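You operate a simulated robot arm through the tools that you are given. There is no shell and no other tool.

The job below is to be done with a simulated two-armed robot. You get a single attempt, and the scene is never put back.

JOB
Set the kiln as the firing card says, latch it and start it.
Fine: programme and hold time from the card; one press of start.

Only the result counts: the job must be done as asked and must still hold three seconds after the hand-in. Knocking over, shifting, dropping, spilling or breaking anything else fails it.

ROBOT AND FRAMES
Two 7-joint arms with fingered hands on one trunk that stands fixed in place. Base frame: the origin is at the foot of the trunk, x ahead of it, y to its left, z up. Units: cm, rad, N and s.
The left shoulder is at [7, 16.6, 106.8], the right one opposite. With the tool pointing down near the work surface each hand reaches from about 46 to 96 cm from the base axis, measured 20 degrees to its own side. Payload 4.1 kg a hand.
The tool frame of a hand sits at the grasp point between the pads (the TCP): z along the fingers, y along the line on which they close. The tips reach 3.2 cm beyond it. The gripper opens to 10.8 cm. The gripper's body begins 3.8 cm behind the TCP. The gripper is a hand of 4 fingers: y runs from the thumb to the fingers, the wrist lies at [-1.6, -10.8, -18.6] in the tool frame, and closing takes about 1.5 s.
Orientation is told as [roll, pitch, yaw] about the base's x, y, z axes, in that order, counted from this pose: with the fingers straight down and the wrist toward the robot, the tool's x, y and z point along [0, 1, 0], [1, 0, 0] and [0, 0, -1] of the base frame.

CONTROLS
- The arms move only by the tool jog_arm. It takes "left_rows", "right_rows" or both (then of equal length, played together; a hand with none holds still); each is a list that holds one entry, the list of rows, each a list of 7 numbers: the shift along the tool's x, y, z in units of 150 mm (1.0 is 150 mm), then the turn, a rotation vector about the tool's x, y, z in units of 45 degrees (1.0 is 45 degrees), then the opening, from 0 (shut) to 1 (fully open). In form: [[[tx, ty, tz, wx, wy, wz, hand], ...]]. A call has 1 to 20 rows; each row is the pose to reach, as a shift and turn from the pose commanded when the call began, along the tool's axes at that moment. A call with a number of a shift or a turn outside -1 to 1 is refused whole. Each row takes 0.2 s and may step no farther than 5 cm and 0.15 rad from the row before; otherwise, or with a gripper value out of range, the whole call is refused. Where a pose cannot be reached the arm comes as near as it can. A force on the tool above 40 N (or 10 N above the force at the start of the call, whichever is more), or a blocked arm, ends the call early, and 0.2 s more pass. The fingers move at their own pace (about 4.5 cm/s each) and stop on an object; they squeeze with about 27 N. The grip force told is the motor's: it shows also when the fingers shut on nothing. Time passes only in rows, and 0.2 s behind the last, so rows that repeat a pose let the fingers close. The reply holds the time, the measured pose of the TCP, the force on the tool along the base axes, the opening and the grip force, in the units named above and with some noise, with the torque about the TCP (base axes, N m) and any sound that the robot's microphone picked up.
- Cameras (640 x 400 px; columns grow to the right, rows downward): "scene" is now at [12.69, 4.88, 130.68]; the picture's right is [0.52, -0.85, 0.00], its down [-0.40, -0.25, -0.88] and it looks along [0.75, 0.46, -0.47] (base axes); focal length 214 px, centre (320, 200). "left" rides on the left gripper at [-6.4, -9.3, -13.2] in its tool frame; the picture's right is [-0.80, -0.28, 0.53], its down [0.55, -0.71, 0.45] and it looks along [0.25, 0.65, 0.72] (tool axes); focal length 247 px, centre (320, 200). "right" rides on the right gripper at [6.4, -9.3, -13.2] in its tool frame; the picture's right is [-0.80, 0.28, -0.53], its down [-0.55, -0.71, 0.45] and it looks along [-0.25, 0.65, 0.72] (tool axes); focal length 247 px, centre (320, 200). There is no depth. A picture from a camera that has moved, and an enlarged one, comes with that camera's place and axes in the base frame and with its lens.
- capture(camera): a new picture of that camera. No time passes.
- lift_body(by): slides the trunk up (or, below 0, down) by that many cm; the arms and the scene camera ride with it, the base frame stays. It gives what a move gives, with no picture.
- grasp_type(shape, hand): the hand has 4 fingers and takes this shape, open, in about a second: jaw (thumb against the fingers, like two jaws); tri (thumb and two fingers); tip (a fingertip pinch); poke (one finger out to press); point (the index stretched); flat (the hand flat); cup (the hand cupped); fist (a fist). The gripper value then closes the fingers along that shape, each until it touches; the sizes above hold for jaw. It gives what a move gives, with no picture.
- head_to(pan, tilt): turns the head with the scene camera to pan (to the left, within 1.501 rad either way) and tilt (down, from -0.506 to 1.204), counted from straight ahead of the robot. It gives what a move gives.
- inspect(camera, box): a new picture of the part [left, top, right, bottom] of that camera's present view, enlarged. No time passes.
- job_done(): hands the job in; it is judged then, once.

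Places have to be worked out from the pictures, the camera data and where the tool is seen. Open the grippers and draw the arms clear of the work before you hand the job in, unless the task says otherwise.

The tools are called after "Request:" by a JSON object that holds its "fn" and its "kwargs". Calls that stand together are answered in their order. jog_arm: Moves the arms, as the interface text tells. Its arguments: {"type":"object","properties":{"left_rows":{"type":"array"},"right_rows":{"type":"array"}},"required":[]} The other tools are called the same way: lift_body (by) slides the trunk up or down; grasp_type (shape, hand) gives the hand a shape; head_to (pan, tilt) turns the head that bears the scene camera; capture (camera) takes a picture; inspect (camera, box) takes an enlarged picture of a part of a camera's view; job_done () hands the job in.

At the start:

```text
clock: 0.0
left_tool_pos: [36.45, 54.33, 118.37]
left_orientation: [0.0, -0.001, 0.0]
left_contact_force: [0.1, 0.0, -0.8]
left_moment: [0.0, 0.0, 0.04]
left_finger_gap: 10.76
left_grip_force: 0.0
left_shape: jaw
right_tool_pos: [56.16, 7.44, 125.1]
right_orientation: [0.001, -0.001, 0.001]
right_contact_force: [-0.6, -0.2, -0.9]
right_moment: [-0.02, 0.02, -0.01]
right_finger_gap: 10.75
right_grip_force: 0.1
right_shape: jaw
trunk travel left (down, up): [-57.5, 36.5]
head pan, tilt: [0.55, 0.494]
```

scene: 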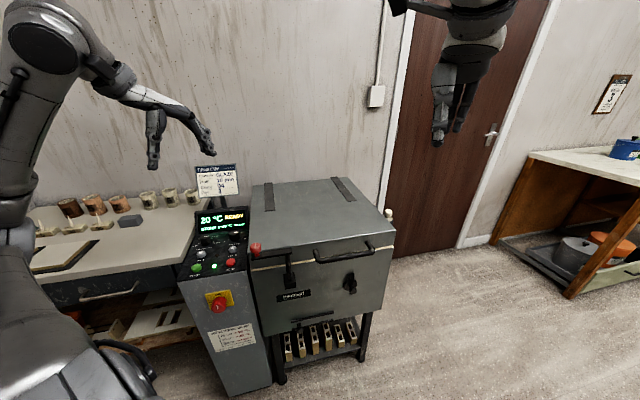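
right: 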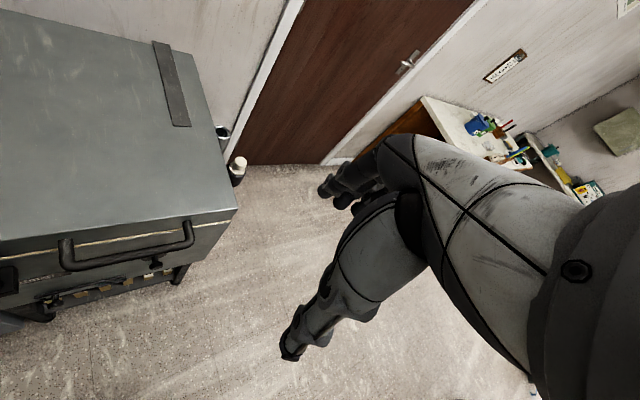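
left: 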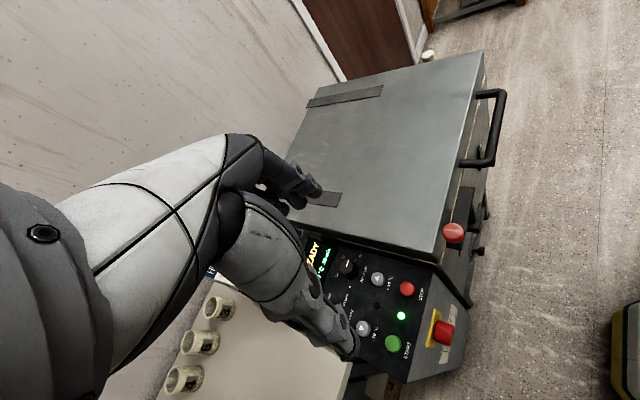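

I see a kiln with a control pedestal, a card behind it, and a latch on its front. I take enlarged pictures of the card, the panel and the latch.

Request:
{"fn": "inspect", "kwargs": {"camera": "scene", "box": [185, 155, 249, 205]}}

Request:
{"fn": "inspect", "kwargs": {"camera": "scene", "box": [176, 200, 264, 280]}}

Request:
{"fn": "inspect", "kwargs": {"camera": "scene", "box": [240, 220, 400, 320]}}

Request:
{"fn": "inspect", "kwargs": {"camera": "left", "box": [290, 220, 490, 390]}}

```text
8.00 times, centred on (217, 180) of scene
camera zoom: at [12.69, 4.88, 130.68], right [0.52, -0.85, 0.0], down [-0.4, -0.25, -0.88], along [0.75, 0.46, -0.47], focal length 1716 px, centre (1144, 360)
```

zoom: 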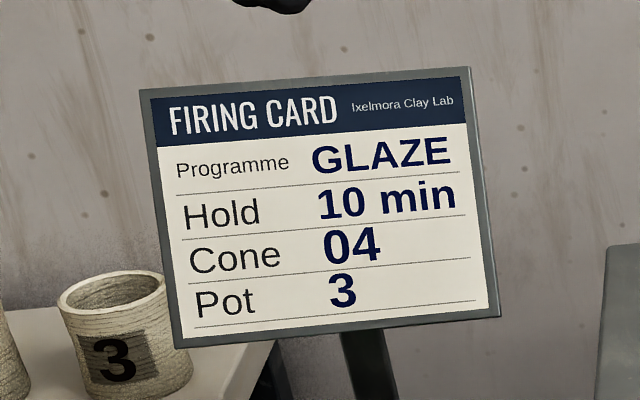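

```text
5.00 times, centred on (220, 240) of scene
camera zoom: at [12.69, 4.88, 130.68], right [0.52, -0.85, 0.0], down [-0.4, -0.25, -0.88], along [0.75, 0.46, -0.47], focal length 1072 px, centre (820, 0)
```

zoom: 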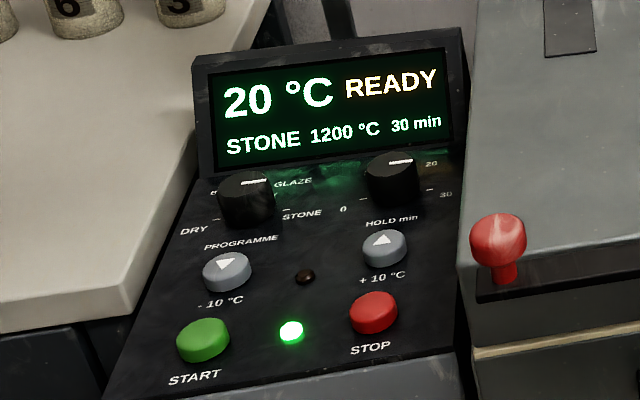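

```text
4.00 times, centred on (320, 270) of scene
camera zoom: at [12.69, 4.88, 130.68], right [0.52, -0.85, 0.0], down [-0.4, -0.25, -0.88], along [0.75, 0.46, -0.47], focal length 858 px, centre (320, -80)
```

zoom: 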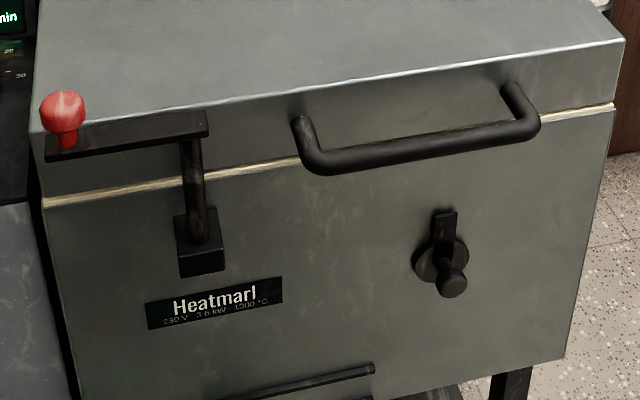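

```text
2.35 times, centred on (390, 305) of left
camera zoom: at [27.24, 47.74, 131.49], right [-0.28, -0.8, -0.53], down [-0.71, 0.55, -0.45], along [0.65, 0.25, -0.72], focal length 581 px, centre (155, -47)
```

zoom: 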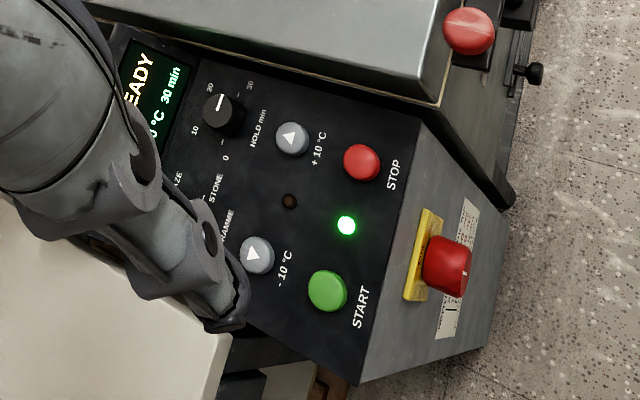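

The card says GLAZE, hold 10 min; the display shows STONE 1200 °C, 30 min. I look at the label on the pedestal's front and the dials in more detail.

Request:
{"fn": "inspect", "kwargs": {"camera": "scene", "box": [200, 285, 264, 355]}}

Request:
{"fn": "inspect", "kwargs": {"camera": "scene", "box": [188, 225, 252, 265]}}

Request:
{"fn": "inspect", "kwargs": {"camera": "scene", "box": [240, 230, 312, 300]}}

Request:
{"fn": "inspect", "kwargs": {"camera": "scene", "box": [590, 70, 640, 120]}}

Request:
{"fn": "inspect", "kwargs": {"camera": "scene", "box": [330, 255, 370, 305]}}

```text
5.71 times, centred on (232, 320) of scene
camera zoom: at [12.69, 4.88, 130.68], right [0.52, -0.85, 0.0], down [-0.4, -0.25, -0.88], along [0.75, 0.46, -0.47], focal length 1226 px, centre (823, -486)
```

zoom: 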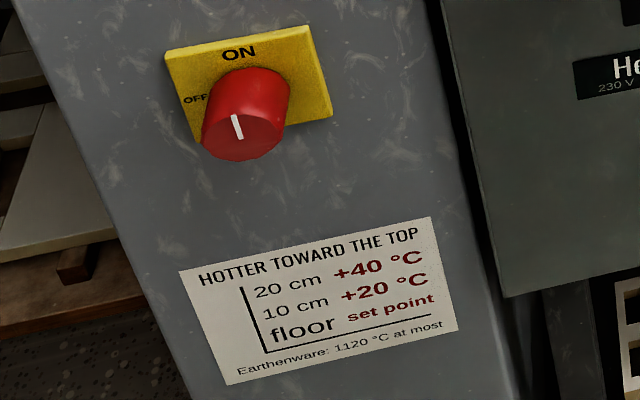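

```text
10.00 times, centred on (220, 245) of scene
camera zoom: at [12.69, 4.88, 130.68], right [0.52, -0.85, 0.0], down [-0.4, -0.25, -0.88], along [0.75, 0.46, -0.47], focal length 2145 px, centre (1320, -250)
```

zoom: 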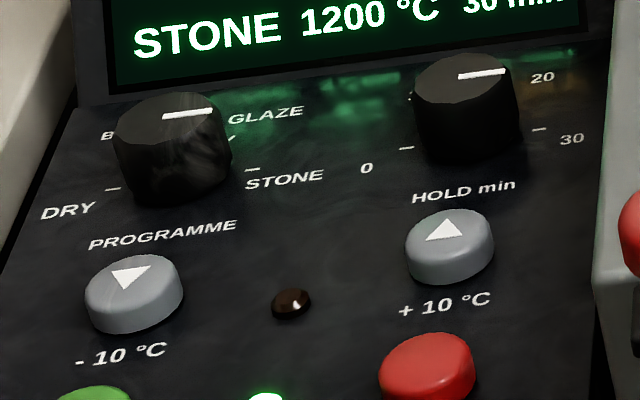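

```text
5.71 times, centred on (276, 265) of scene
camera zoom: at [12.69, 4.88, 130.68], right [0.52, -0.85, 0.0], down [-0.4, -0.25, -0.88], along [0.75, 0.46, -0.47], focal length 1226 px, centre (571, -171)
```

zoom: 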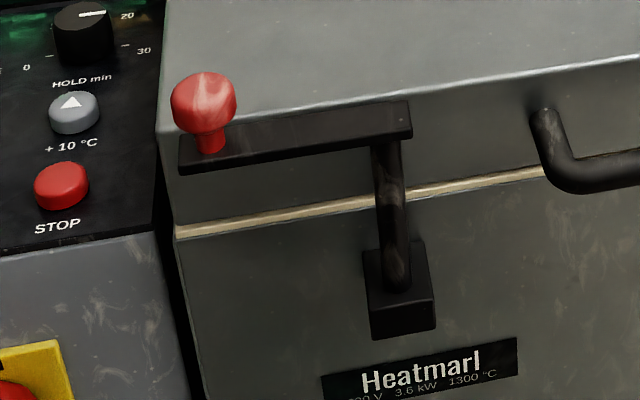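

```text
8.00 times, centred on (615, 95) of scene
camera zoom: at [12.69, 4.88, 130.68], right [0.52, -0.85, 0.0], down [-0.4, -0.25, -0.88], along [0.75, 0.46, -0.47], focal length 1716 px, centre (-2040, 1040)
```

zoom: 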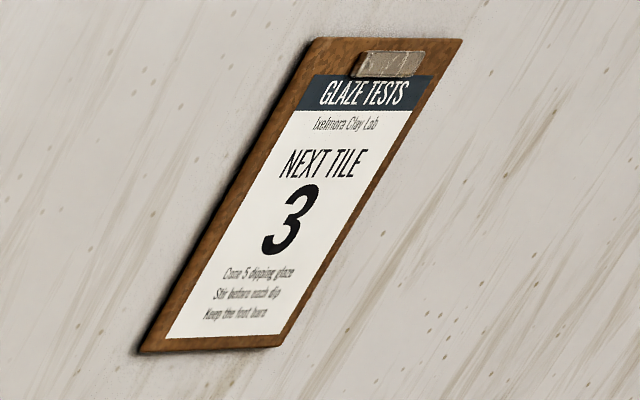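

```text
8.00 times, centred on (350, 280) of scene
camera zoom: at [12.69, 4.88, 130.68], right [0.52, -0.85, 0.0], down [-0.4, -0.25, -0.88], along [0.75, 0.46, -0.47], focal length 1716 px, centre (80, -440)
```

zoom: 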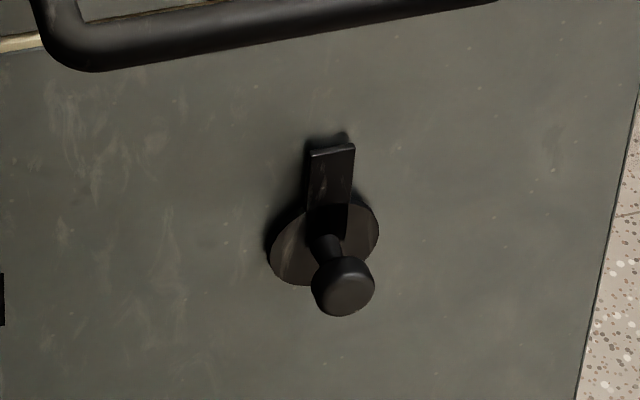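

From the two views I place the red latch knob near [42.3, 43.6, 91.6], START near [34, 62.3, 81.3], and STOP near [41.1, 55.4, 81.2]. The panel's right is therefore about [0.71, -0.70, 0]. I look closer at the latch from the left and right cameras.

Request:
{"fn": "inspect", "kwargs": {"camera": "left", "box": [420, 170, 520, 310]}}

Request:
{"fn": "inspect", "kwargs": {"camera": "right", "box": [0, 210, 200, 330]}}

Request:
{"fn": "inspect", "kwargs": {"camera": "scene", "box": [120, 60, 250, 180]}}

```text
2.86 times, centred on (470, 240) of left
camera zoom: at [27.24, 47.74, 131.49], right [-0.28, -0.8, -0.53], down [-0.71, 0.55, -0.45], along [0.65, 0.25, -0.72], focal length 706 px, centre (-109, 86)
```

zoom: 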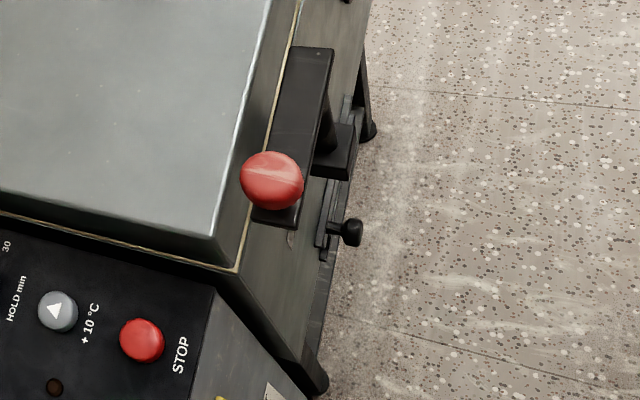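

```text
3.20 times, centred on (100, 270) of right
camera zoom: at [47.12, 13.86, 138.2], right [0.28, -0.8, 0.53], down [-0.71, -0.55, -0.45], along [0.65, -0.25, -0.72], focal length 790 px, centre (1024, -24)
```

zoom: 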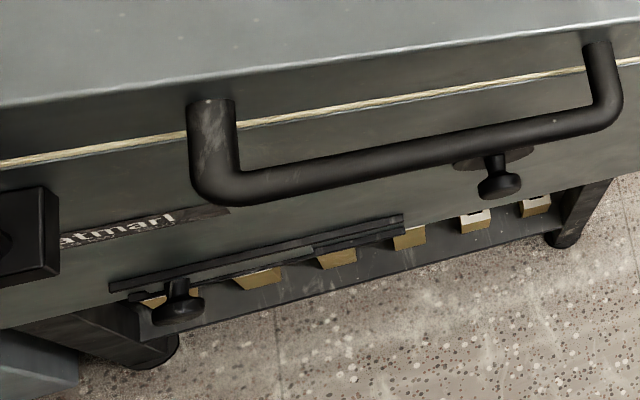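

```text
3.33 times, centred on (185, 120) of scene
camera zoom: at [12.69, 4.88, 130.68], right [0.52, -0.85, 0.0], down [-0.4, -0.25, -0.88], along [0.75, 0.46, -0.47], focal length 715 px, centre (770, 467)
```

zoom: 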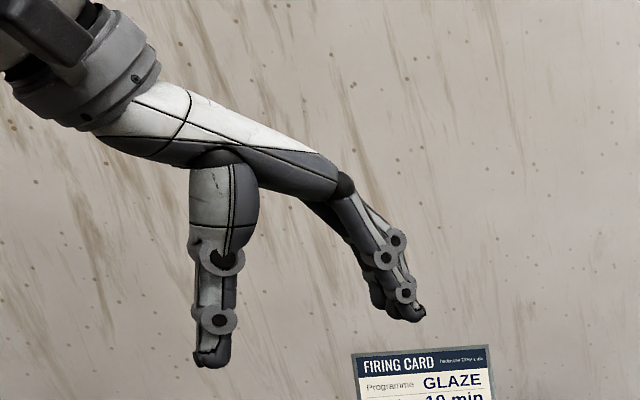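

The lever bar seems to lie just above lid height, parallel to the front, with its post at the right end. I zoom in on the latch to understand its pivot.

Request:
{"fn": "inspect", "kwargs": {"camera": "scene", "box": [248, 236, 300, 280]}}

Request:
{"fn": "inspect", "kwargs": {"camera": "left", "box": [440, 175, 500, 265]}}

Request:
{"fn": "inspect", "kwargs": {"camera": "scene", "box": [240, 170, 400, 270]}}

```text
9.09 times, centred on (274, 258) of scene
camera zoom: at [12.69, 4.88, 130.68], right [0.52, -0.85, 0.0], down [-0.4, -0.25, -0.88], along [0.75, 0.46, -0.47], focal length 1950 px, centre (738, -327)
```

zoom: 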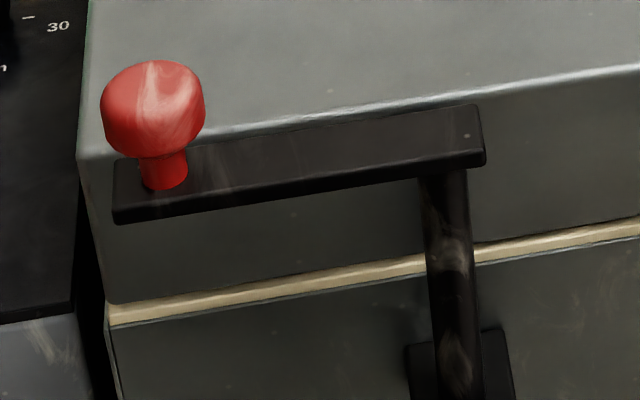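

```text
4.44 times, centred on (470, 220) of left
camera zoom: at [27.24, 47.74, 131.49], right [-0.28, -0.8, -0.53], down [-0.71, 0.55, -0.45], along [0.65, 0.25, -0.72], focal length 1098 px, centre (-347, 111)
```

zoom: 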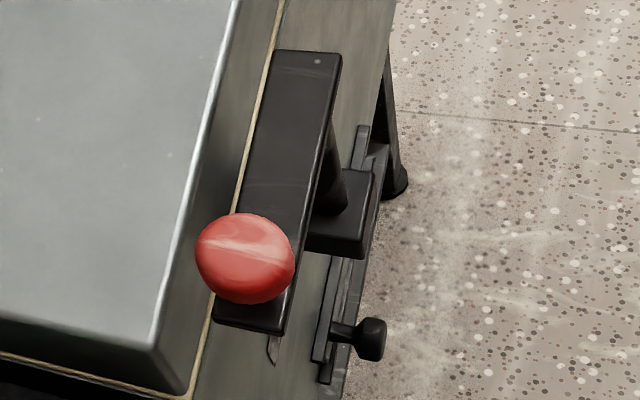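

```text
4.00 times, centred on (320, 220) of scene
camera zoom: at [12.69, 4.88, 130.68], right [0.52, -0.85, 0.0], down [-0.4, -0.25, -0.88], along [0.75, 0.46, -0.47], focal length 858 px, centre (320, 120)
```

zoom: 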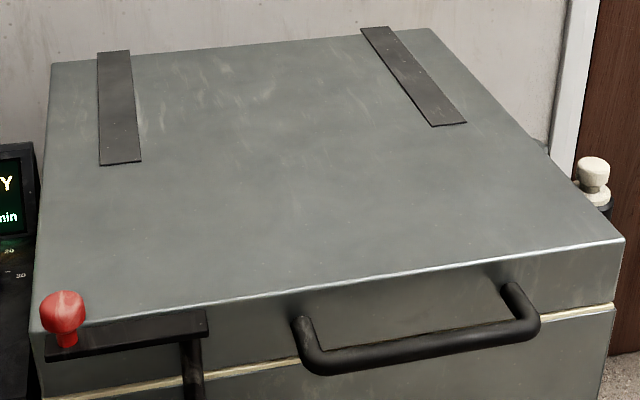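

The lever turns on its vertical post, and its bar (z≈89) sits just above the lid (z≈87.6), so it latches by swinging over the lid. The pointers stand at STONE and 30, and each step counter-clockwise is about 60°. I move the left hand above the PROGRAMME knob, judged near [43.2, 71.6, 83.4], staying high.

Request:
{"fn": "jog_arm", "kwargs": {"left_rows": [[[0.12, 0.05, 0.1, 0, 0, 0, 0.6], [0.24, 0.11, 0.2, 0, 0, 0, 0.6], [0.36, 0.16, 0.3, 0, 0, 0, 0.6], [0.48, 0.22, 0.4, 0, 0, 0, 0.6], [0.6, 0.27, 0.5, 0, 0, 0, 0.6], [0.72, 0.33, 0.6, 0, 0, 0, 0.6], [0.84, 0.38, 0.7, 0, 0, 0, 0.6], [0.96, 0.44, 0.8, 0, 0, 0, 0.6], [0.96, 0.44, 0.8, 0, 0, 0, 0.6]]]}}

```text
clock: 2.0
left_tool_pos: [43.0, 68.65, 106.44]
left_orientation: [0.001, -0.002, -0.001]
left_contact_force: [-0.8, 0.3, 0.6]
left_moment: [-0.01, 0.0, -0.02]
left_finger_gap: 6.49
left_grip_force: 0.1
left_shape: jaw
right_tool_pos: [56.38, 7.35, 125.33]
right_orientation: [0.001, 0.002, 0.001]
right_contact_force: [0.2, -0.6, 0.5]
right_moment: [0.01, -0.03, -0.01]
right_finger_gap: 10.74
right_grip_force: 0.2
right_shape: jaw
trunk travel left (down, up): [-57.5, 36.5]
head pan, tilt: [0.55, 0.494]
```

The hand is at [43.0, 68.7, 106.4] with the gap at 6.5 cm. I take pictures to refine the knob place and see the hand's shape.

Request:
{"fn": "capture", "kwargs": {"camera": "left"}}

Request:
{"fn": "capture", "kwargs": {"camera": "scene"}}

Request:
{"fn": "inspect", "kwargs": {"camera": "scene", "box": [150, 120, 310, 280]}}

```text
taken
camera left: at [33.75, 62.11, 119.53], right [-0.28, -0.8, -0.53], down [-0.71, 0.55, -0.45], along [0.65, 0.25, -0.72], focal length 247 px, centre (320, 200)
```

left: 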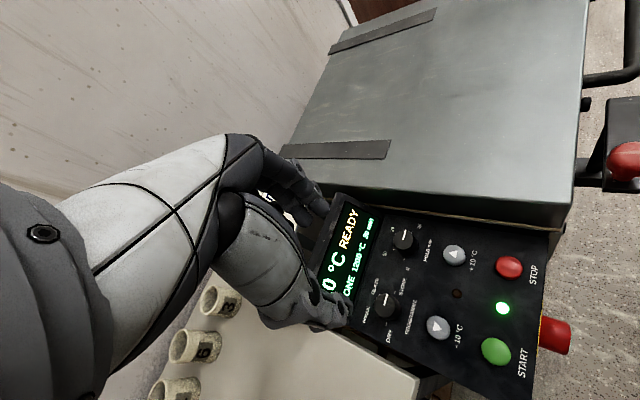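

```text
taken
camera scene: at [12.67, 4.84, 130.68], right [0.52, -0.85, 0.0], down [-0.4, -0.25, -0.88], along [0.75, 0.46, -0.47], focal length 214 px, centre (320, 200)
```

scene: 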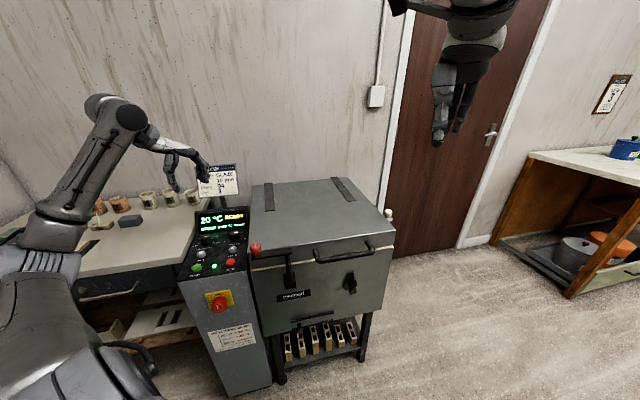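

```text
2.50 times, centred on (230, 200) of scene
camera zoom: at [12.67, 4.84, 130.68], right [0.52, -0.85, 0.0], down [-0.4, -0.25, -0.88], along [0.75, 0.46, -0.47], focal length 536 px, centre (545, 200)
```

zoom: 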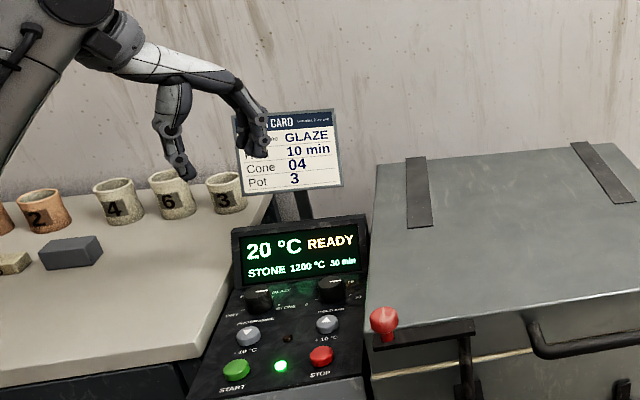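

The left camera now sees the whole panel; I zoom in for accurate positions.

Request:
{"fn": "inspect", "kwargs": {"camera": "left", "box": [300, 190, 460, 350]}}

Request:
{"fn": "inspect", "kwargs": {"camera": "left", "box": [400, 210, 580, 390]}}

```text
2.50 times, centred on (380, 270) of left
camera zoom: at [33.75, 62.11, 119.53], right [-0.28, -0.8, -0.53], down [-0.71, 0.55, -0.45], along [0.65, 0.25, -0.72], focal length 617 px, centre (170, 25)
```

zoom: 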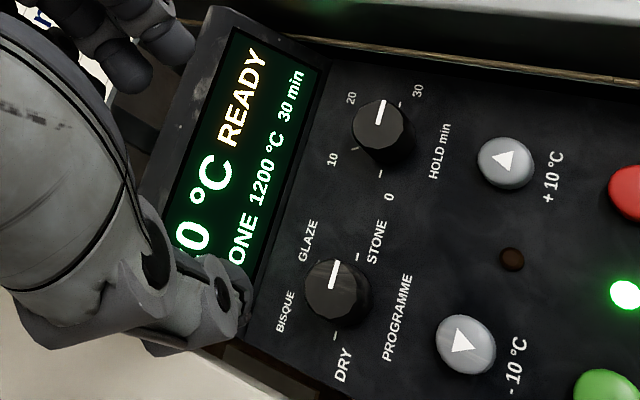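

```text
2.22 times, centred on (490, 300) of left
camera zoom: at [33.75, 62.11, 119.53], right [-0.28, -0.8, -0.53], down [-0.71, 0.55, -0.45], along [0.65, 0.25, -0.72], focal length 549 px, centre (-58, -22)
```

zoom: 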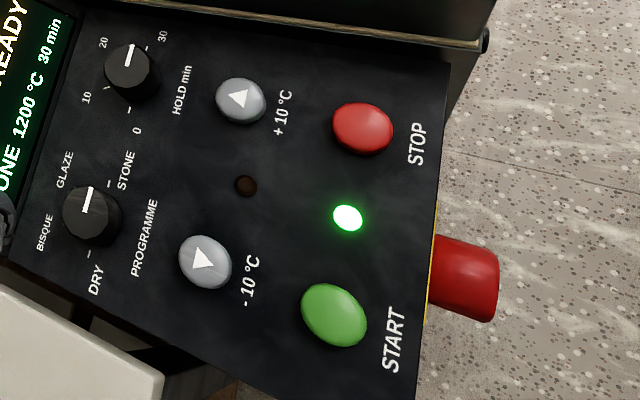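

Both cameras agree: PROGRAMME knob at about [43.15, 71.7], HOLD knob at [50.35, 64.7], panel surface z≈80.5, knob tops z≈83.4. I lower the open left hand to z≈91.5 over the PROGRAMME knob.

Request:
{"fn": "jog_arm", "kwargs": {"left_rows": [[[0.1, 0.003, 0.1, 0, 0, 0, 0.6], [0.2, 0.006, 0.25, 0, 0, 0, 0.6], [0.2, 0.006, 0.4, 0, 0, 0, 0.6], [0.2, 0.006, 0.55, 0, 0, 0, 0.6], [0.2, 0.006, 0.7, 0, 0, 0, 0.6], [0.2, 0.006, 0.85, 0, 0, 0, 0.6], [0.2, 0.006, 0.99, 0, 0, 0, 0.6], [0.2, 0.006, 0.99, 0, 0, 0, 0.6]]]}}

Request:
{"fn": "capture", "kwargs": {"camera": "left"}}

Request:
{"fn": "inspect", "kwargs": {"camera": "scene", "box": [160, 150, 272, 270]}}

```text
clock: 3.8
left_tool_pos: [43.11, 71.54, 91.57]
left_orientation: [-0.001, -0.001, 0.0]
left_contact_force: [-0.4, -0.6, -0.5]
left_moment: [-0.02, 0.01, 0.01]
left_finger_gap: 6.51
left_grip_force: 0.0
left_shape: jaw
right_tool_pos: [56.31, 7.48, 125.17]
right_orientation: [0.0, 0.0, -0.001]
right_contact_force: [0.3, -0.5, -0.6]
right_moment: [-0.01, 0.02, 0.03]
right_finger_gap: 10.75
right_grip_force: 0.0
right_shape: jaw
trunk travel left (down, up): [-57.5, 36.5]
head pan, tilt: [0.55, 0.494]
```

```text
taken
camera left: at [33.87, 64.97, 104.62], right [-0.28, -0.8, -0.53], down [-0.71, 0.55, -0.45], along [0.65, 0.25, -0.72], focal length 247 px, centre (320, 200)
```

left: 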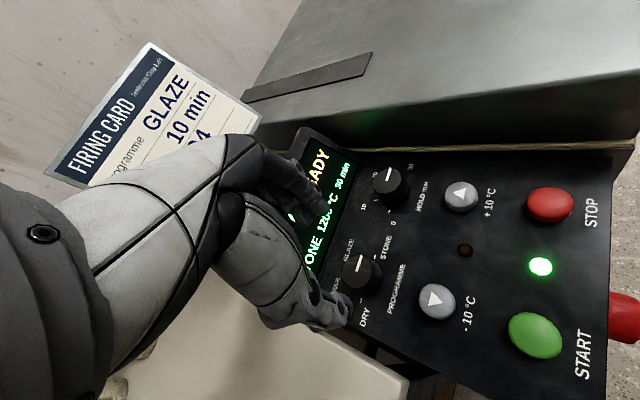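

```text
3.33 times, centred on (216, 210) of scene
camera zoom: at [12.69, 4.85, 130.68], right [0.52, -0.85, 0.0], down [-0.4, -0.25, -0.88], along [0.75, 0.46, -0.47], focal length 715 px, centre (667, 167)
```

zoom: 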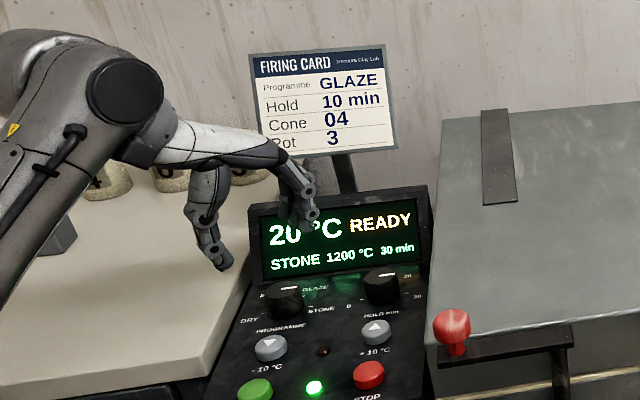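

The hand is over the knob and clear of the display. I zoom in with the left camera to check the knob's centre against the tool.

Request:
{"fn": "inspect", "kwargs": {"camera": "left", "box": [280, 210, 420, 350]}}

```text
2.86 times, centred on (350, 280) of left
camera zoom: at [33.87, 64.97, 104.62], right [-0.28, -0.8, -0.53], down [-0.71, 0.55, -0.45], along [0.65, 0.25, -0.72], focal length 706 px, centre (234, -29)
```

zoom: 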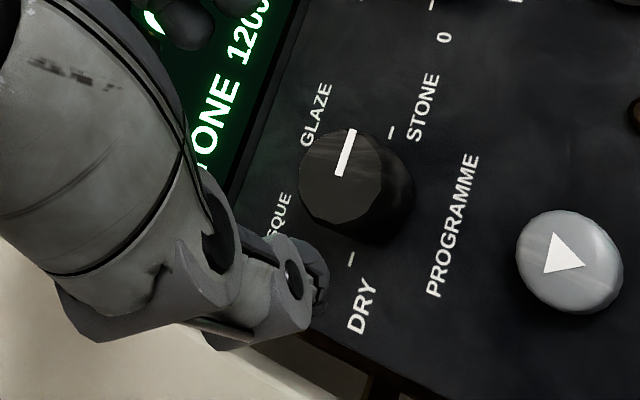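

The knob centre works out at [43.1, 71.6], under the tool. I descend to z≈84.2 (tips just over the panel).

Request:
{"fn": "jog_arm", "kwargs": {"left_rows": [[[0.003, 0, 0.1, 0, 0, 0, 0.6], [0.003, 0, 0.2, 0, 0, 0, 0.6], [0.003, 0, 0.3, 0, 0, 0, 0.6], [0.003, 0, 0.38, 0, 0, 0, 0.6], [0.003, 0, 0.44, 0, 0, 0, 0.6], [0.003, 0, 0.485, 0, 0, 0, 0.6], [0.003, 0, 0.485, 0, 0, 0, 0.6]]]}}

Request:
{"fn": "inspect", "kwargs": {"camera": "scene", "box": [176, 200, 264, 280]}}

Request:
{"fn": "capture", "kwargs": {"camera": "left"}}

```text
clock: 5.4
left_tool_pos: [42.99, 71.75, 84.16]
left_orientation: [0.001, 0.002, 0.0]
left_contact_force: [-0.1, 0.3, -1.0]
left_moment: [-0.01, 0.02, -0.05]
left_finger_gap: 6.53
left_grip_force: 0.1
left_shape: jaw
right_tool_pos: [56.44, 7.42, 125.14]
right_orientation: [0.001, 0.0, 0.001]
right_contact_force: [0.4, -0.3, -0.1]
right_moment: [0.01, 0.03, 0.01]
right_finger_gap: 10.75
right_grip_force: 0.2
right_shape: jaw
trunk travel left (down, up): [-57.5, 36.5]
head pan, tilt: [0.55, 0.494]
```

```text
5.00 times, centred on (220, 240) of scene
camera zoom: at [12.69, 4.87, 130.68], right [0.52, -0.85, 0.0], down [-0.4, -0.25, -0.88], along [0.75, 0.46, -0.47], focal length 1072 px, centre (820, 0)
```

zoom: 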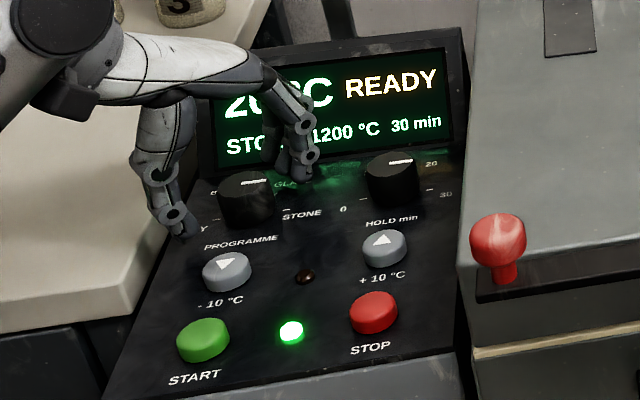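

```text
taken
camera left: at [33.86, 65.22, 97.26], right [-0.28, -0.8, -0.53], down [-0.71, 0.55, -0.45], along [0.65, 0.25, -0.72], focal length 247 px, centre (320, 200)
```

left: 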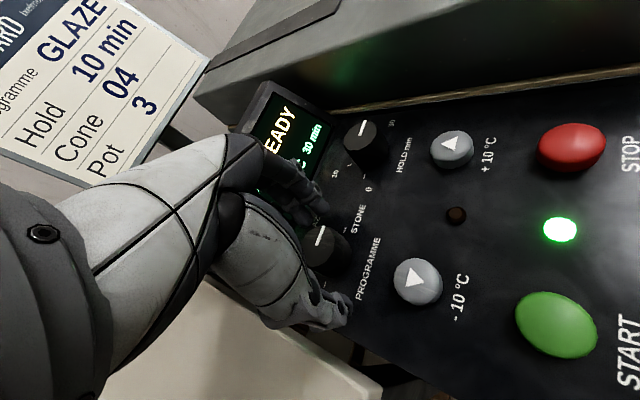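

The thumb and fingers straddle the knob with no contact. I close the hand on it.

Request:
{"fn": "jog_arm", "kwargs": {"left_rows": [[[0, 0, 0, 0, 0, 0, 0.5], [0, 0, 0, 0, 0, 0, 0.4], [0, 0, 0, 0, 0, 0, 0.3], [0, 0, 0, 0, 0, 0, 0.2], [0, 0, 0, 0, 0, 0, 0.1], [0, 0, 0, 0, 0, 0, 0.0], [0, 0, 0, 0, 0, 0, 0.0], [0, 0, 0, 0, 0, 0, 0.0]]]}}

Request:
{"fn": "inspect", "kwargs": {"camera": "scene", "box": [176, 200, 264, 280]}}

```text
clock: 7.2
left_tool_pos: [43.06, 71.72, 84.17]
left_orientation: [0.002, 0.001, -0.001]
left_contact_force: [-1.8, -1.5, -1.0]
left_moment: [-0.04, 0.0, -0.03]
left_finger_gap: 2.48
left_grip_force: 27.2
left_shape: jaw
right_tool_pos: [56.35, 7.45, 125.16]
right_orientation: [0.0, 0.0, 0.001]
right_contact_force: [-0.8, 0.3, -0.3]
right_moment: [0.01, 0.02, 0.02]
right_finger_gap: 10.75
right_grip_force: 0.0
right_shape: jaw
trunk travel left (down, up): [-57.5, 36.5]
head pan, tilt: [0.55, 0.494]
```

```text
5.00 times, centred on (220, 240) of scene
camera zoom: at [12.67, 4.88, 130.68], right [0.52, -0.85, 0.0], down [-0.4, -0.25, -0.88], along [0.75, 0.46, -0.47], focal length 1072 px, centre (820, 0)
```

zoom: 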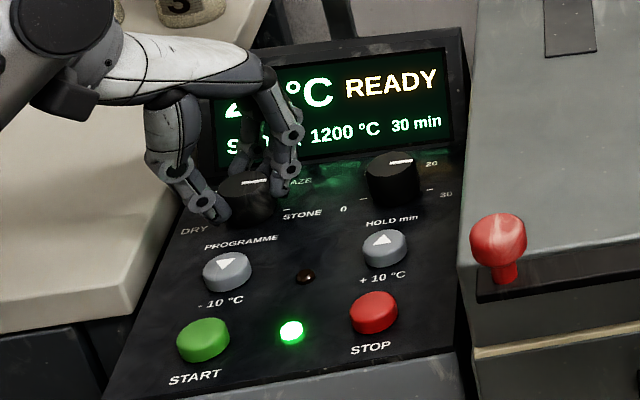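

The grip is firm (gap 2.5 cm, 27 N). I turn the knob counter-clockwise by about 40° first and read the display.

Request:
{"fn": "jog_arm", "kwargs": {"left_rows": [[[0, 0, 0, 0, 0, -0.15, 0], [0, 0, 0, 0, 0, -0.3, 0], [0, 0, 0, 0, 0, -0.45, 0], [0, 0, 0, 0, 0, -0.6, 0], [0, 0, 0, 0, 0, -0.75, 0], [0, 0, 0, 0, 0, -0.9, 0], [0, 0, 0, 0, 0, -0.9, 0]]]}}

Request:
{"fn": "inspect", "kwargs": {"camera": "scene", "box": [176, 200, 264, 280]}}

```text
clock: 8.8
left_tool_pos: [43.26, 71.54, 84.2]
left_orientation: [0.0, 0.002, 0.707]
left_contact_force: [2.6, -8.8, -6.5]
left_moment: [-0.19, -0.07, 0.0]
left_finger_gap: 2.43
left_grip_force: 27.0
left_shape: jaw
right_tool_pos: [56.41, 7.48, 125.15]
right_orientation: [0.0, 0.003, -0.001]
right_contact_force: [0.0, -0.1, 0.5]
right_moment: [0.01, 0.01, 0.02]
right_finger_gap: 10.74
right_grip_force: 0.1
right_shape: jaw
trunk travel left (down, up): [-57.5, 36.5]
head pan, tilt: [0.55, 0.494]
```

```text
5.00 times, centred on (220, 240) of scene
camera zoom: at [12.77, 4.85, 130.67], right [0.52, -0.85, 0.0], down [-0.41, -0.25, -0.88], along [0.75, 0.46, -0.48], focal length 1072 px, centre (820, 0)
```

zoom: 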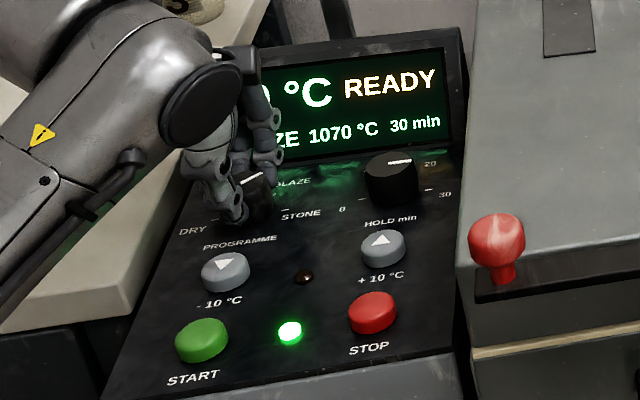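

The display already reads "…ZE 1070 °C 30 min" (GLAZE). I turn the remaining 20° to sit on the mark.

Request:
{"fn": "jog_arm", "kwargs": {"left_rows": [[[0, 0, 0, 0, 0, -0.12, 0], [0, 0, 0, 0, 0, -0.24, 0], [0, 0, 0, 0, 0, -0.36, 0], [0, 0, 0, 0, 0, -0.43, 0], [0, 0, 0, 0, 0, -0.43, 0]]]}}

Request:
{"fn": "inspect", "kwargs": {"camera": "scene", "box": [176, 200, 264, 280]}}

Request:
{"fn": "capture", "kwargs": {"camera": "left"}}

```text
clock: 10.0
left_tool_pos: [43.37, 71.69, 84.33]
left_orientation: [0.001, 0.003, 1.042]
left_contact_force: [7.5, -11.5, -5.0]
left_moment: [-0.28, -0.2, 0.0]
left_finger_gap: 2.42
left_grip_force: 26.7
left_shape: jaw
right_tool_pos: [56.5, 7.37, 125.16]
right_orientation: [0.0, 0.002, -0.001]
right_contact_force: [-0.6, 0.0, 0.7]
right_moment: [-0.01, 0.01, 0.0]
right_finger_gap: 10.78
right_grip_force: 0.1
right_shape: jaw
trunk travel left (down, up): [-57.5, 36.5]
head pan, tilt: [0.55, 0.494]
```

```text
5.00 times, centred on (220, 240) of scene
camera zoom: at [12.85, 4.77, 130.67], right [0.52, -0.85, 0.0], down [-0.41, -0.25, -0.88], along [0.75, 0.46, -0.48], focal length 1072 px, centre (820, 0)
```

zoom: 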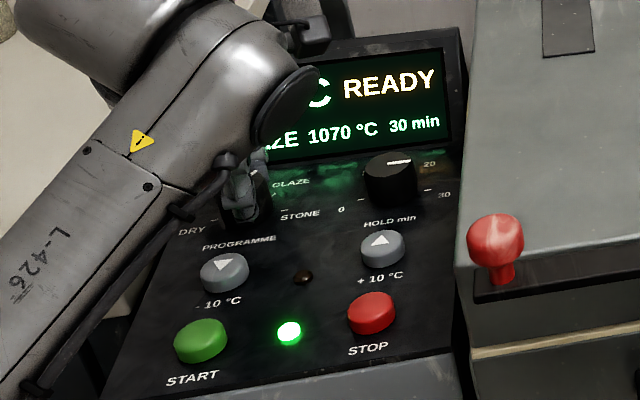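

```text
taken
camera left: at [44.27, 60.32, 97.31], right [0.55, -0.65, -0.53], down [-0.83, -0.33, -0.45], along [0.11, 0.69, -0.72], focal length 247 px, centre (320, 200)
```

left: 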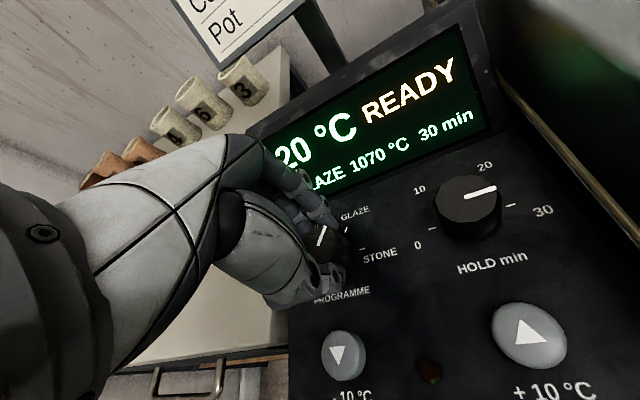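

The pointer now points to the GLAZE tick. I check it enlarged before letting go.

Request:
{"fn": "inspect", "kwargs": {"camera": "left", "box": [280, 190, 400, 290]}}

```text
4.00 times, centred on (340, 240) of left
camera zoom: at [44.27, 60.32, 97.31], right [0.55, -0.65, -0.53], down [-0.83, -0.33, -0.45], along [0.11, 0.69, -0.72], focal length 988 px, centre (240, 40)
```

zoom: 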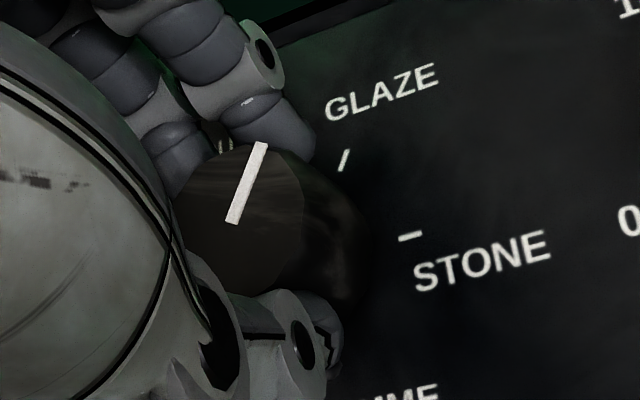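

The pointer is parallel with the GLAZE tick. I open the hand to 0.6 and lift straight up.

Request:
{"fn": "jog_arm", "kwargs": {"left_rows": [[[0, 0, 0, 0, 0, 0, 0.3], [0, 0, 0, 0, 0, 0, 0.5], [0, 0, 0, 0, 0, 0, 0.6], [0, 0, 0, 0, 0, 0, 0.6], [0, 0, 0, 0, 0, 0, 0.6], [0, 0, -0.07, 0, 0, 0, 0.6], [0, 0, -0.2, 0, 0, 0, 0.6], [0, 0, -0.35, 0, 0, 0, 0.6], [0, 0, -0.5, 0, 0, 0, 0.6], [0, 0, -0.6, 0, 0, 0, 0.6], [0, 0, -0.6, 0, 0, 0, 0.6]]]}}

Request:
{"fn": "capture", "kwargs": {"camera": "left"}}

```text
clock: 12.4
left_tool_pos: [43.12, 71.69, 93.48]
left_orientation: [-0.002, -0.001, 1.045]
left_contact_force: [0.1, 0.3, -0.8]
left_moment: [0.02, -0.03, 0.05]
left_finger_gap: 6.42
left_grip_force: 0.0
left_shape: jaw
right_tool_pos: [56.31, 7.54, 125.25]
right_orientation: [0.002, -0.001, 0.001]
right_contact_force: [-0.4, -0.6, -0.1]
right_moment: [0.02, 0.01, 0.01]
right_finger_gap: 10.76
right_grip_force: 0.0
right_shape: jaw
trunk travel left (down, up): [-57.5, 36.5]
head pan, tilt: [0.55, 0.494]
```

```text
taken
camera left: at [44.08, 60.36, 106.45], right [0.55, -0.65, -0.53], down [-0.83, -0.33, -0.45], along [0.11, 0.69, -0.72], focal length 247 px, centre (320, 200)
```

left: 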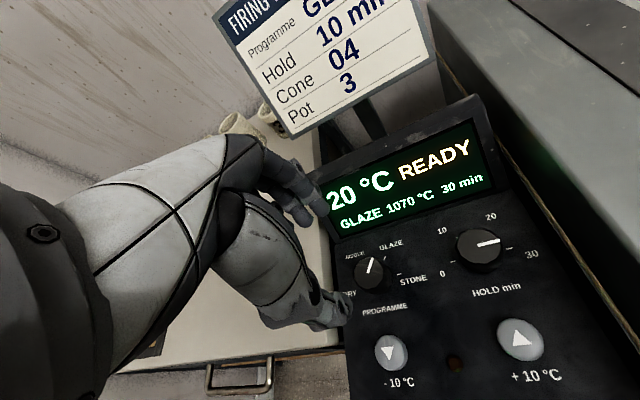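

The display now reads GLAZE 1070 °C 30 min. I move at z≈93.5 to above the HOLD knob [50.35, 64.7], yawing back by 45°.

Request:
{"fn": "jog_arm", "kwargs": {"left_rows": [[[-0.09, -0.023, -0.01, 0, 0, 0.14, 0.6], [-0.18, -0.046, -0.01, 0, 0, 0.28, 0.6], [-0.27, -0.068, -0.01, 0, 0, 0.42, 0.6], [-0.36, -0.09, -0.01, 0, 0, 0.56, 0.6], [-0.45, -0.113, -0.01, 0, 0, 0.7, 0.6], [-0.54, -0.135, -0.01, 0, 0, 0.84, 0.6], [-0.651, -0.163, -0.01, 0, 0, 1.0, 0.6], [-0.651, -0.163, -0.01, 0, 0, 1.0, 0.6]]]}}

Request:
{"fn": "capture", "kwargs": {"camera": "left"}}

Request:
{"fn": "inspect", "kwargs": {"camera": "scene", "box": [160, 170, 288, 280]}}

```text
clock: 14.2
left_tool_pos: [50.4, 64.63, 93.57]
left_orientation: [0.0, -0.001, 0.26]
left_contact_force: [0.4, 0.0, 0.3]
left_moment: [0.0, -0.01, 0.01]
left_finger_gap: 6.45
left_grip_force: 0.0
left_shape: jaw
right_tool_pos: [56.21, 7.57, 125.15]
right_orientation: [0.001, -0.001, 0.0]
right_contact_force: [0.3, 0.1, -0.1]
right_moment: [0.01, 0.02, -0.01]
right_finger_gap: 10.75
right_grip_force: 0.0
right_shape: jaw
trunk travel left (down, up): [-57.5, 36.5]
head pan, tilt: [0.55, 0.494]
```

```text
taken
camera left: at [43.17, 55.97, 106.62], right [-0.07, -0.84, -0.53], down [-0.82, 0.35, -0.45], along [0.56, 0.41, -0.72], focal length 247 px, centre (320, 200)
```

left: 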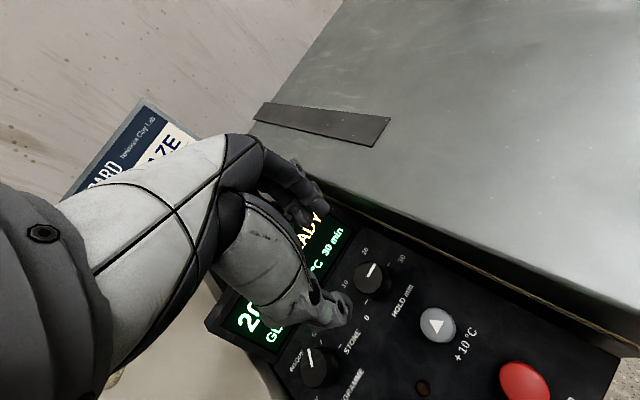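

```text
3.64 times, centred on (224, 225) of scene
camera zoom: at [12.67, 4.89, 130.68], right [0.52, -0.85, 0.0], down [-0.4, -0.25, -0.88], along [0.75, 0.46, -0.47], focal length 780 px, centre (669, 109)
```

zoom: 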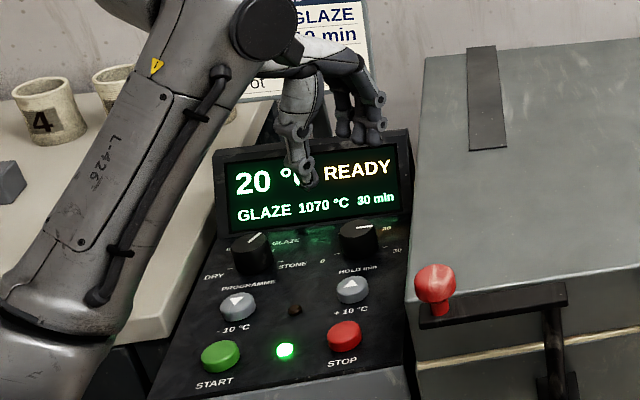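

The hand is above the HOLD knob; I zoom in to check its centre under the tool.

Request:
{"fn": "inspect", "kwargs": {"camera": "left", "box": [300, 220, 440, 340]}}

```text
3.33 times, centred on (370, 280) of left
camera zoom: at [43.17, 55.97, 106.62], right [-0.07, -0.84, -0.53], down [-0.82, 0.35, -0.45], along [0.56, 0.41, -0.72], focal length 823 px, centre (153, -67)
```

zoom: 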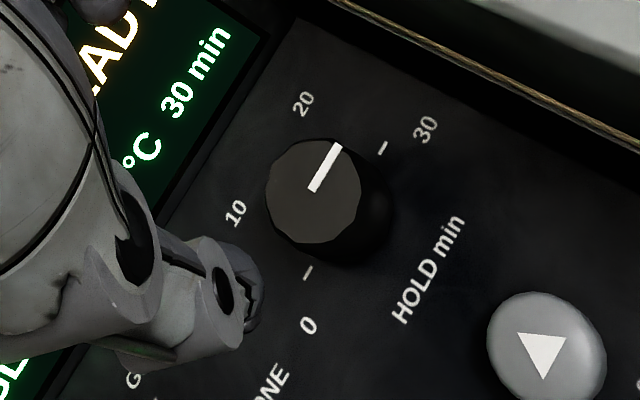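

The knob centre is at about [50.15, 64.6]; I shift 2 mm and descend to z≈84.15 with the hand open.

Request:
{"fn": "jog_arm", "kwargs": {"left_rows": [[[0, -0.013, 0.13, 0, 0, 0, 0.6], [0, -0.013, 0.26, 0, 0, 0, 0.6], [0, -0.013, 0.38, 0, 0, 0, 0.6], [0, -0.013, 0.48, 0, 0, 0, 0.6], [0, -0.013, 0.56, 0, 0, 0, 0.6], [0, -0.013, 0.617, 0, 0, 0, 0.6], [0, -0.013, 0.617, 0, 0, 0, 0.6]]]}}

Request:
{"fn": "inspect", "kwargs": {"camera": "scene", "box": [176, 200, 264, 280]}}

Request:
{"fn": "capture", "kwargs": {"camera": "left"}}

```text
clock: 15.8
left_tool_pos: [50.12, 64.59, 84.13]
left_orientation: [-0.001, 0.003, 0.26]
left_contact_force: [0.6, -1.0, -0.2]
left_moment: [0.01, 0.02, -0.03]
left_finger_gap: 6.44
left_grip_force: 0.1
left_shape: jaw
right_tool_pos: [56.43, 7.43, 125.17]
right_orientation: [-0.001, 0.001, 0.001]
right_contact_force: [-0.1, 0.2, 0.3]
right_moment: [-0.02, -0.04, -0.02]
right_finger_gap: 10.73
right_grip_force: 0.1
right_shape: jaw
trunk travel left (down, up): [-57.5, 36.5]
head pan, tilt: [0.55, 0.494]
```

```text
5.00 times, centred on (220, 240) of scene
camera zoom: at [12.7, 4.87, 130.68], right [0.52, -0.85, 0.0], down [-0.4, -0.25, -0.88], along [0.75, 0.46, -0.47], focal length 1072 px, centre (820, 0)
```

zoom: 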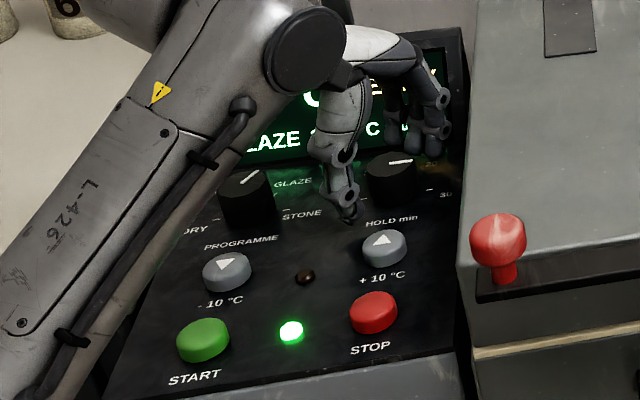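

```text
taken
camera left: at [42.94, 55.87, 97.25], right [-0.07, -0.84, -0.53], down [-0.82, 0.35, -0.45], along [0.56, 0.41, -0.72], focal length 247 px, centre (320, 200)
```

left: 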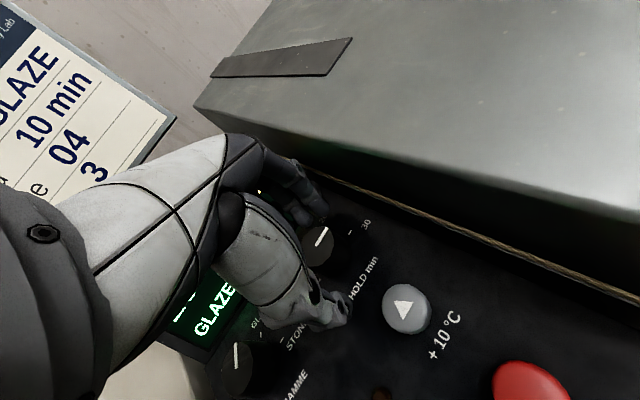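

No contact and well placed. I close on the HOLD knob.

Request:
{"fn": "jog_arm", "kwargs": {"left_rows": [[[0, 0, 0, 0, 0, 0, 0.5], [0, 0, 0, 0, 0, 0, 0.4], [0, 0, 0, 0, 0, 0, 0.3], [0, 0, 0, 0, 0, 0, 0.2], [0, 0, 0, 0, 0, 0, 0.1], [0, 0, 0, 0, 0, 0, 0.0], [0, 0, 0, 0, 0, 0, 0.0], [0, 0, 0, 0, 0, 0, 0.0]]]}}

Request:
{"fn": "inspect", "kwargs": {"camera": "scene", "box": [176, 200, 264, 280]}}

```text
clock: 17.6
left_tool_pos: [50.15, 64.52, 84.18]
left_orientation: [0.001, 0.0, 0.259]
left_contact_force: [-2.1, -1.0, -0.5]
left_moment: [-0.03, 0.04, 0.02]
left_finger_gap: 2.47
left_grip_force: 27.2
left_shape: jaw
right_tool_pos: [56.36, 7.41, 125.04]
right_orientation: [0.001, 0.001, -0.001]
right_contact_force: [0.5, -0.5, -0.7]
right_moment: [0.02, -0.03, -0.04]
right_finger_gap: 10.77
right_grip_force: 0.1
right_shape: jaw
trunk travel left (down, up): [-57.5, 36.5]
head pan, tilt: [0.55, 0.494]
```

```text
5.00 times, centred on (220, 240) of scene
camera zoom: at [12.68, 4.87, 130.68], right [0.52, -0.85, 0.0], down [-0.4, -0.25, -0.88], along [0.75, 0.46, -0.47], focal length 1072 px, centre (820, 0)
```

zoom: 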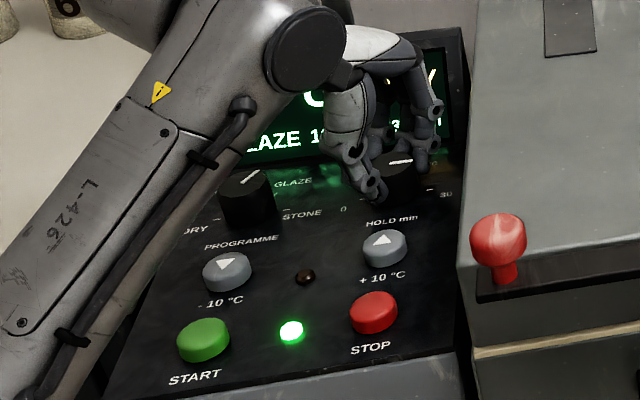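

Gripped at 2.5 cm and 27 N. I turn 40° counter-clockwise and check the arm and the display.

Request:
{"fn": "jog_arm", "kwargs": {"left_rows": [[[0, 0, 0, 0, 0, -0.15, 0], [0, 0, 0, 0, 0, -0.3, 0], [0, 0, 0, 0, 0, -0.45, 0], [0, 0, 0, 0, 0, -0.6, 0], [0, 0, 0, 0, 0, -0.75, 0], [0, 0, 0, 0, 0, -0.9, 0], [0, 0, 0, 0, 0, -0.9, 0]]]}}

Request:
{"fn": "inspect", "kwargs": {"camera": "scene", "box": [160, 170, 288, 280]}}

Request:
{"fn": "capture", "kwargs": {"camera": "left"}}

```text
clock: 19.2
left_tool_pos: [50.41, 64.53, 84.12]
left_orientation: [0.001, 0.001, 0.966]
left_contact_force: [13.8, -8.1, -1.1]
left_moment: [-0.13, -0.37, -0.06]
left_finger_gap: 2.41
left_grip_force: 26.9
left_shape: jaw
right_tool_pos: [56.6, 7.29, 125.16]
right_orientation: [0.0, 0.002, -0.002]
right_contact_force: [0.5, 0.3, 0.4]
right_moment: [0.01, 0.0, -0.02]
right_finger_gap: 10.77
right_grip_force: 0.1
right_shape: jaw
trunk travel left (down, up): [-57.5, 36.5]
head pan, tilt: [0.55, 0.494]
```

```text
3.64 times, centred on (224, 225) of scene
camera zoom: at [12.89, 4.77, 130.66], right [0.52, -0.85, 0.0], down [-0.41, -0.25, -0.88], along [0.75, 0.46, -0.48], focal length 780 px, centre (669, 109)
```

zoom: 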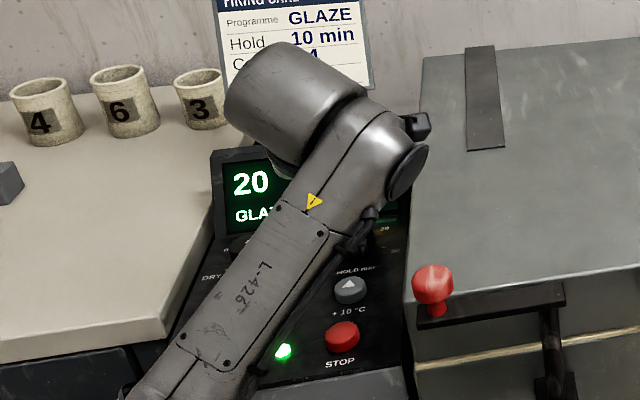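

```text
taken
camera left: at [50.4, 53.11, 97.27], right [0.5, -0.69, -0.53], down [-0.85, -0.27, -0.45], along [0.16, 0.68, -0.72], focal length 247 px, centre (320, 200)
```

left: 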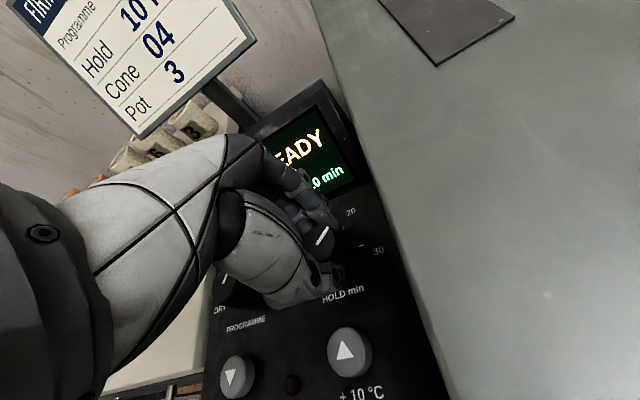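

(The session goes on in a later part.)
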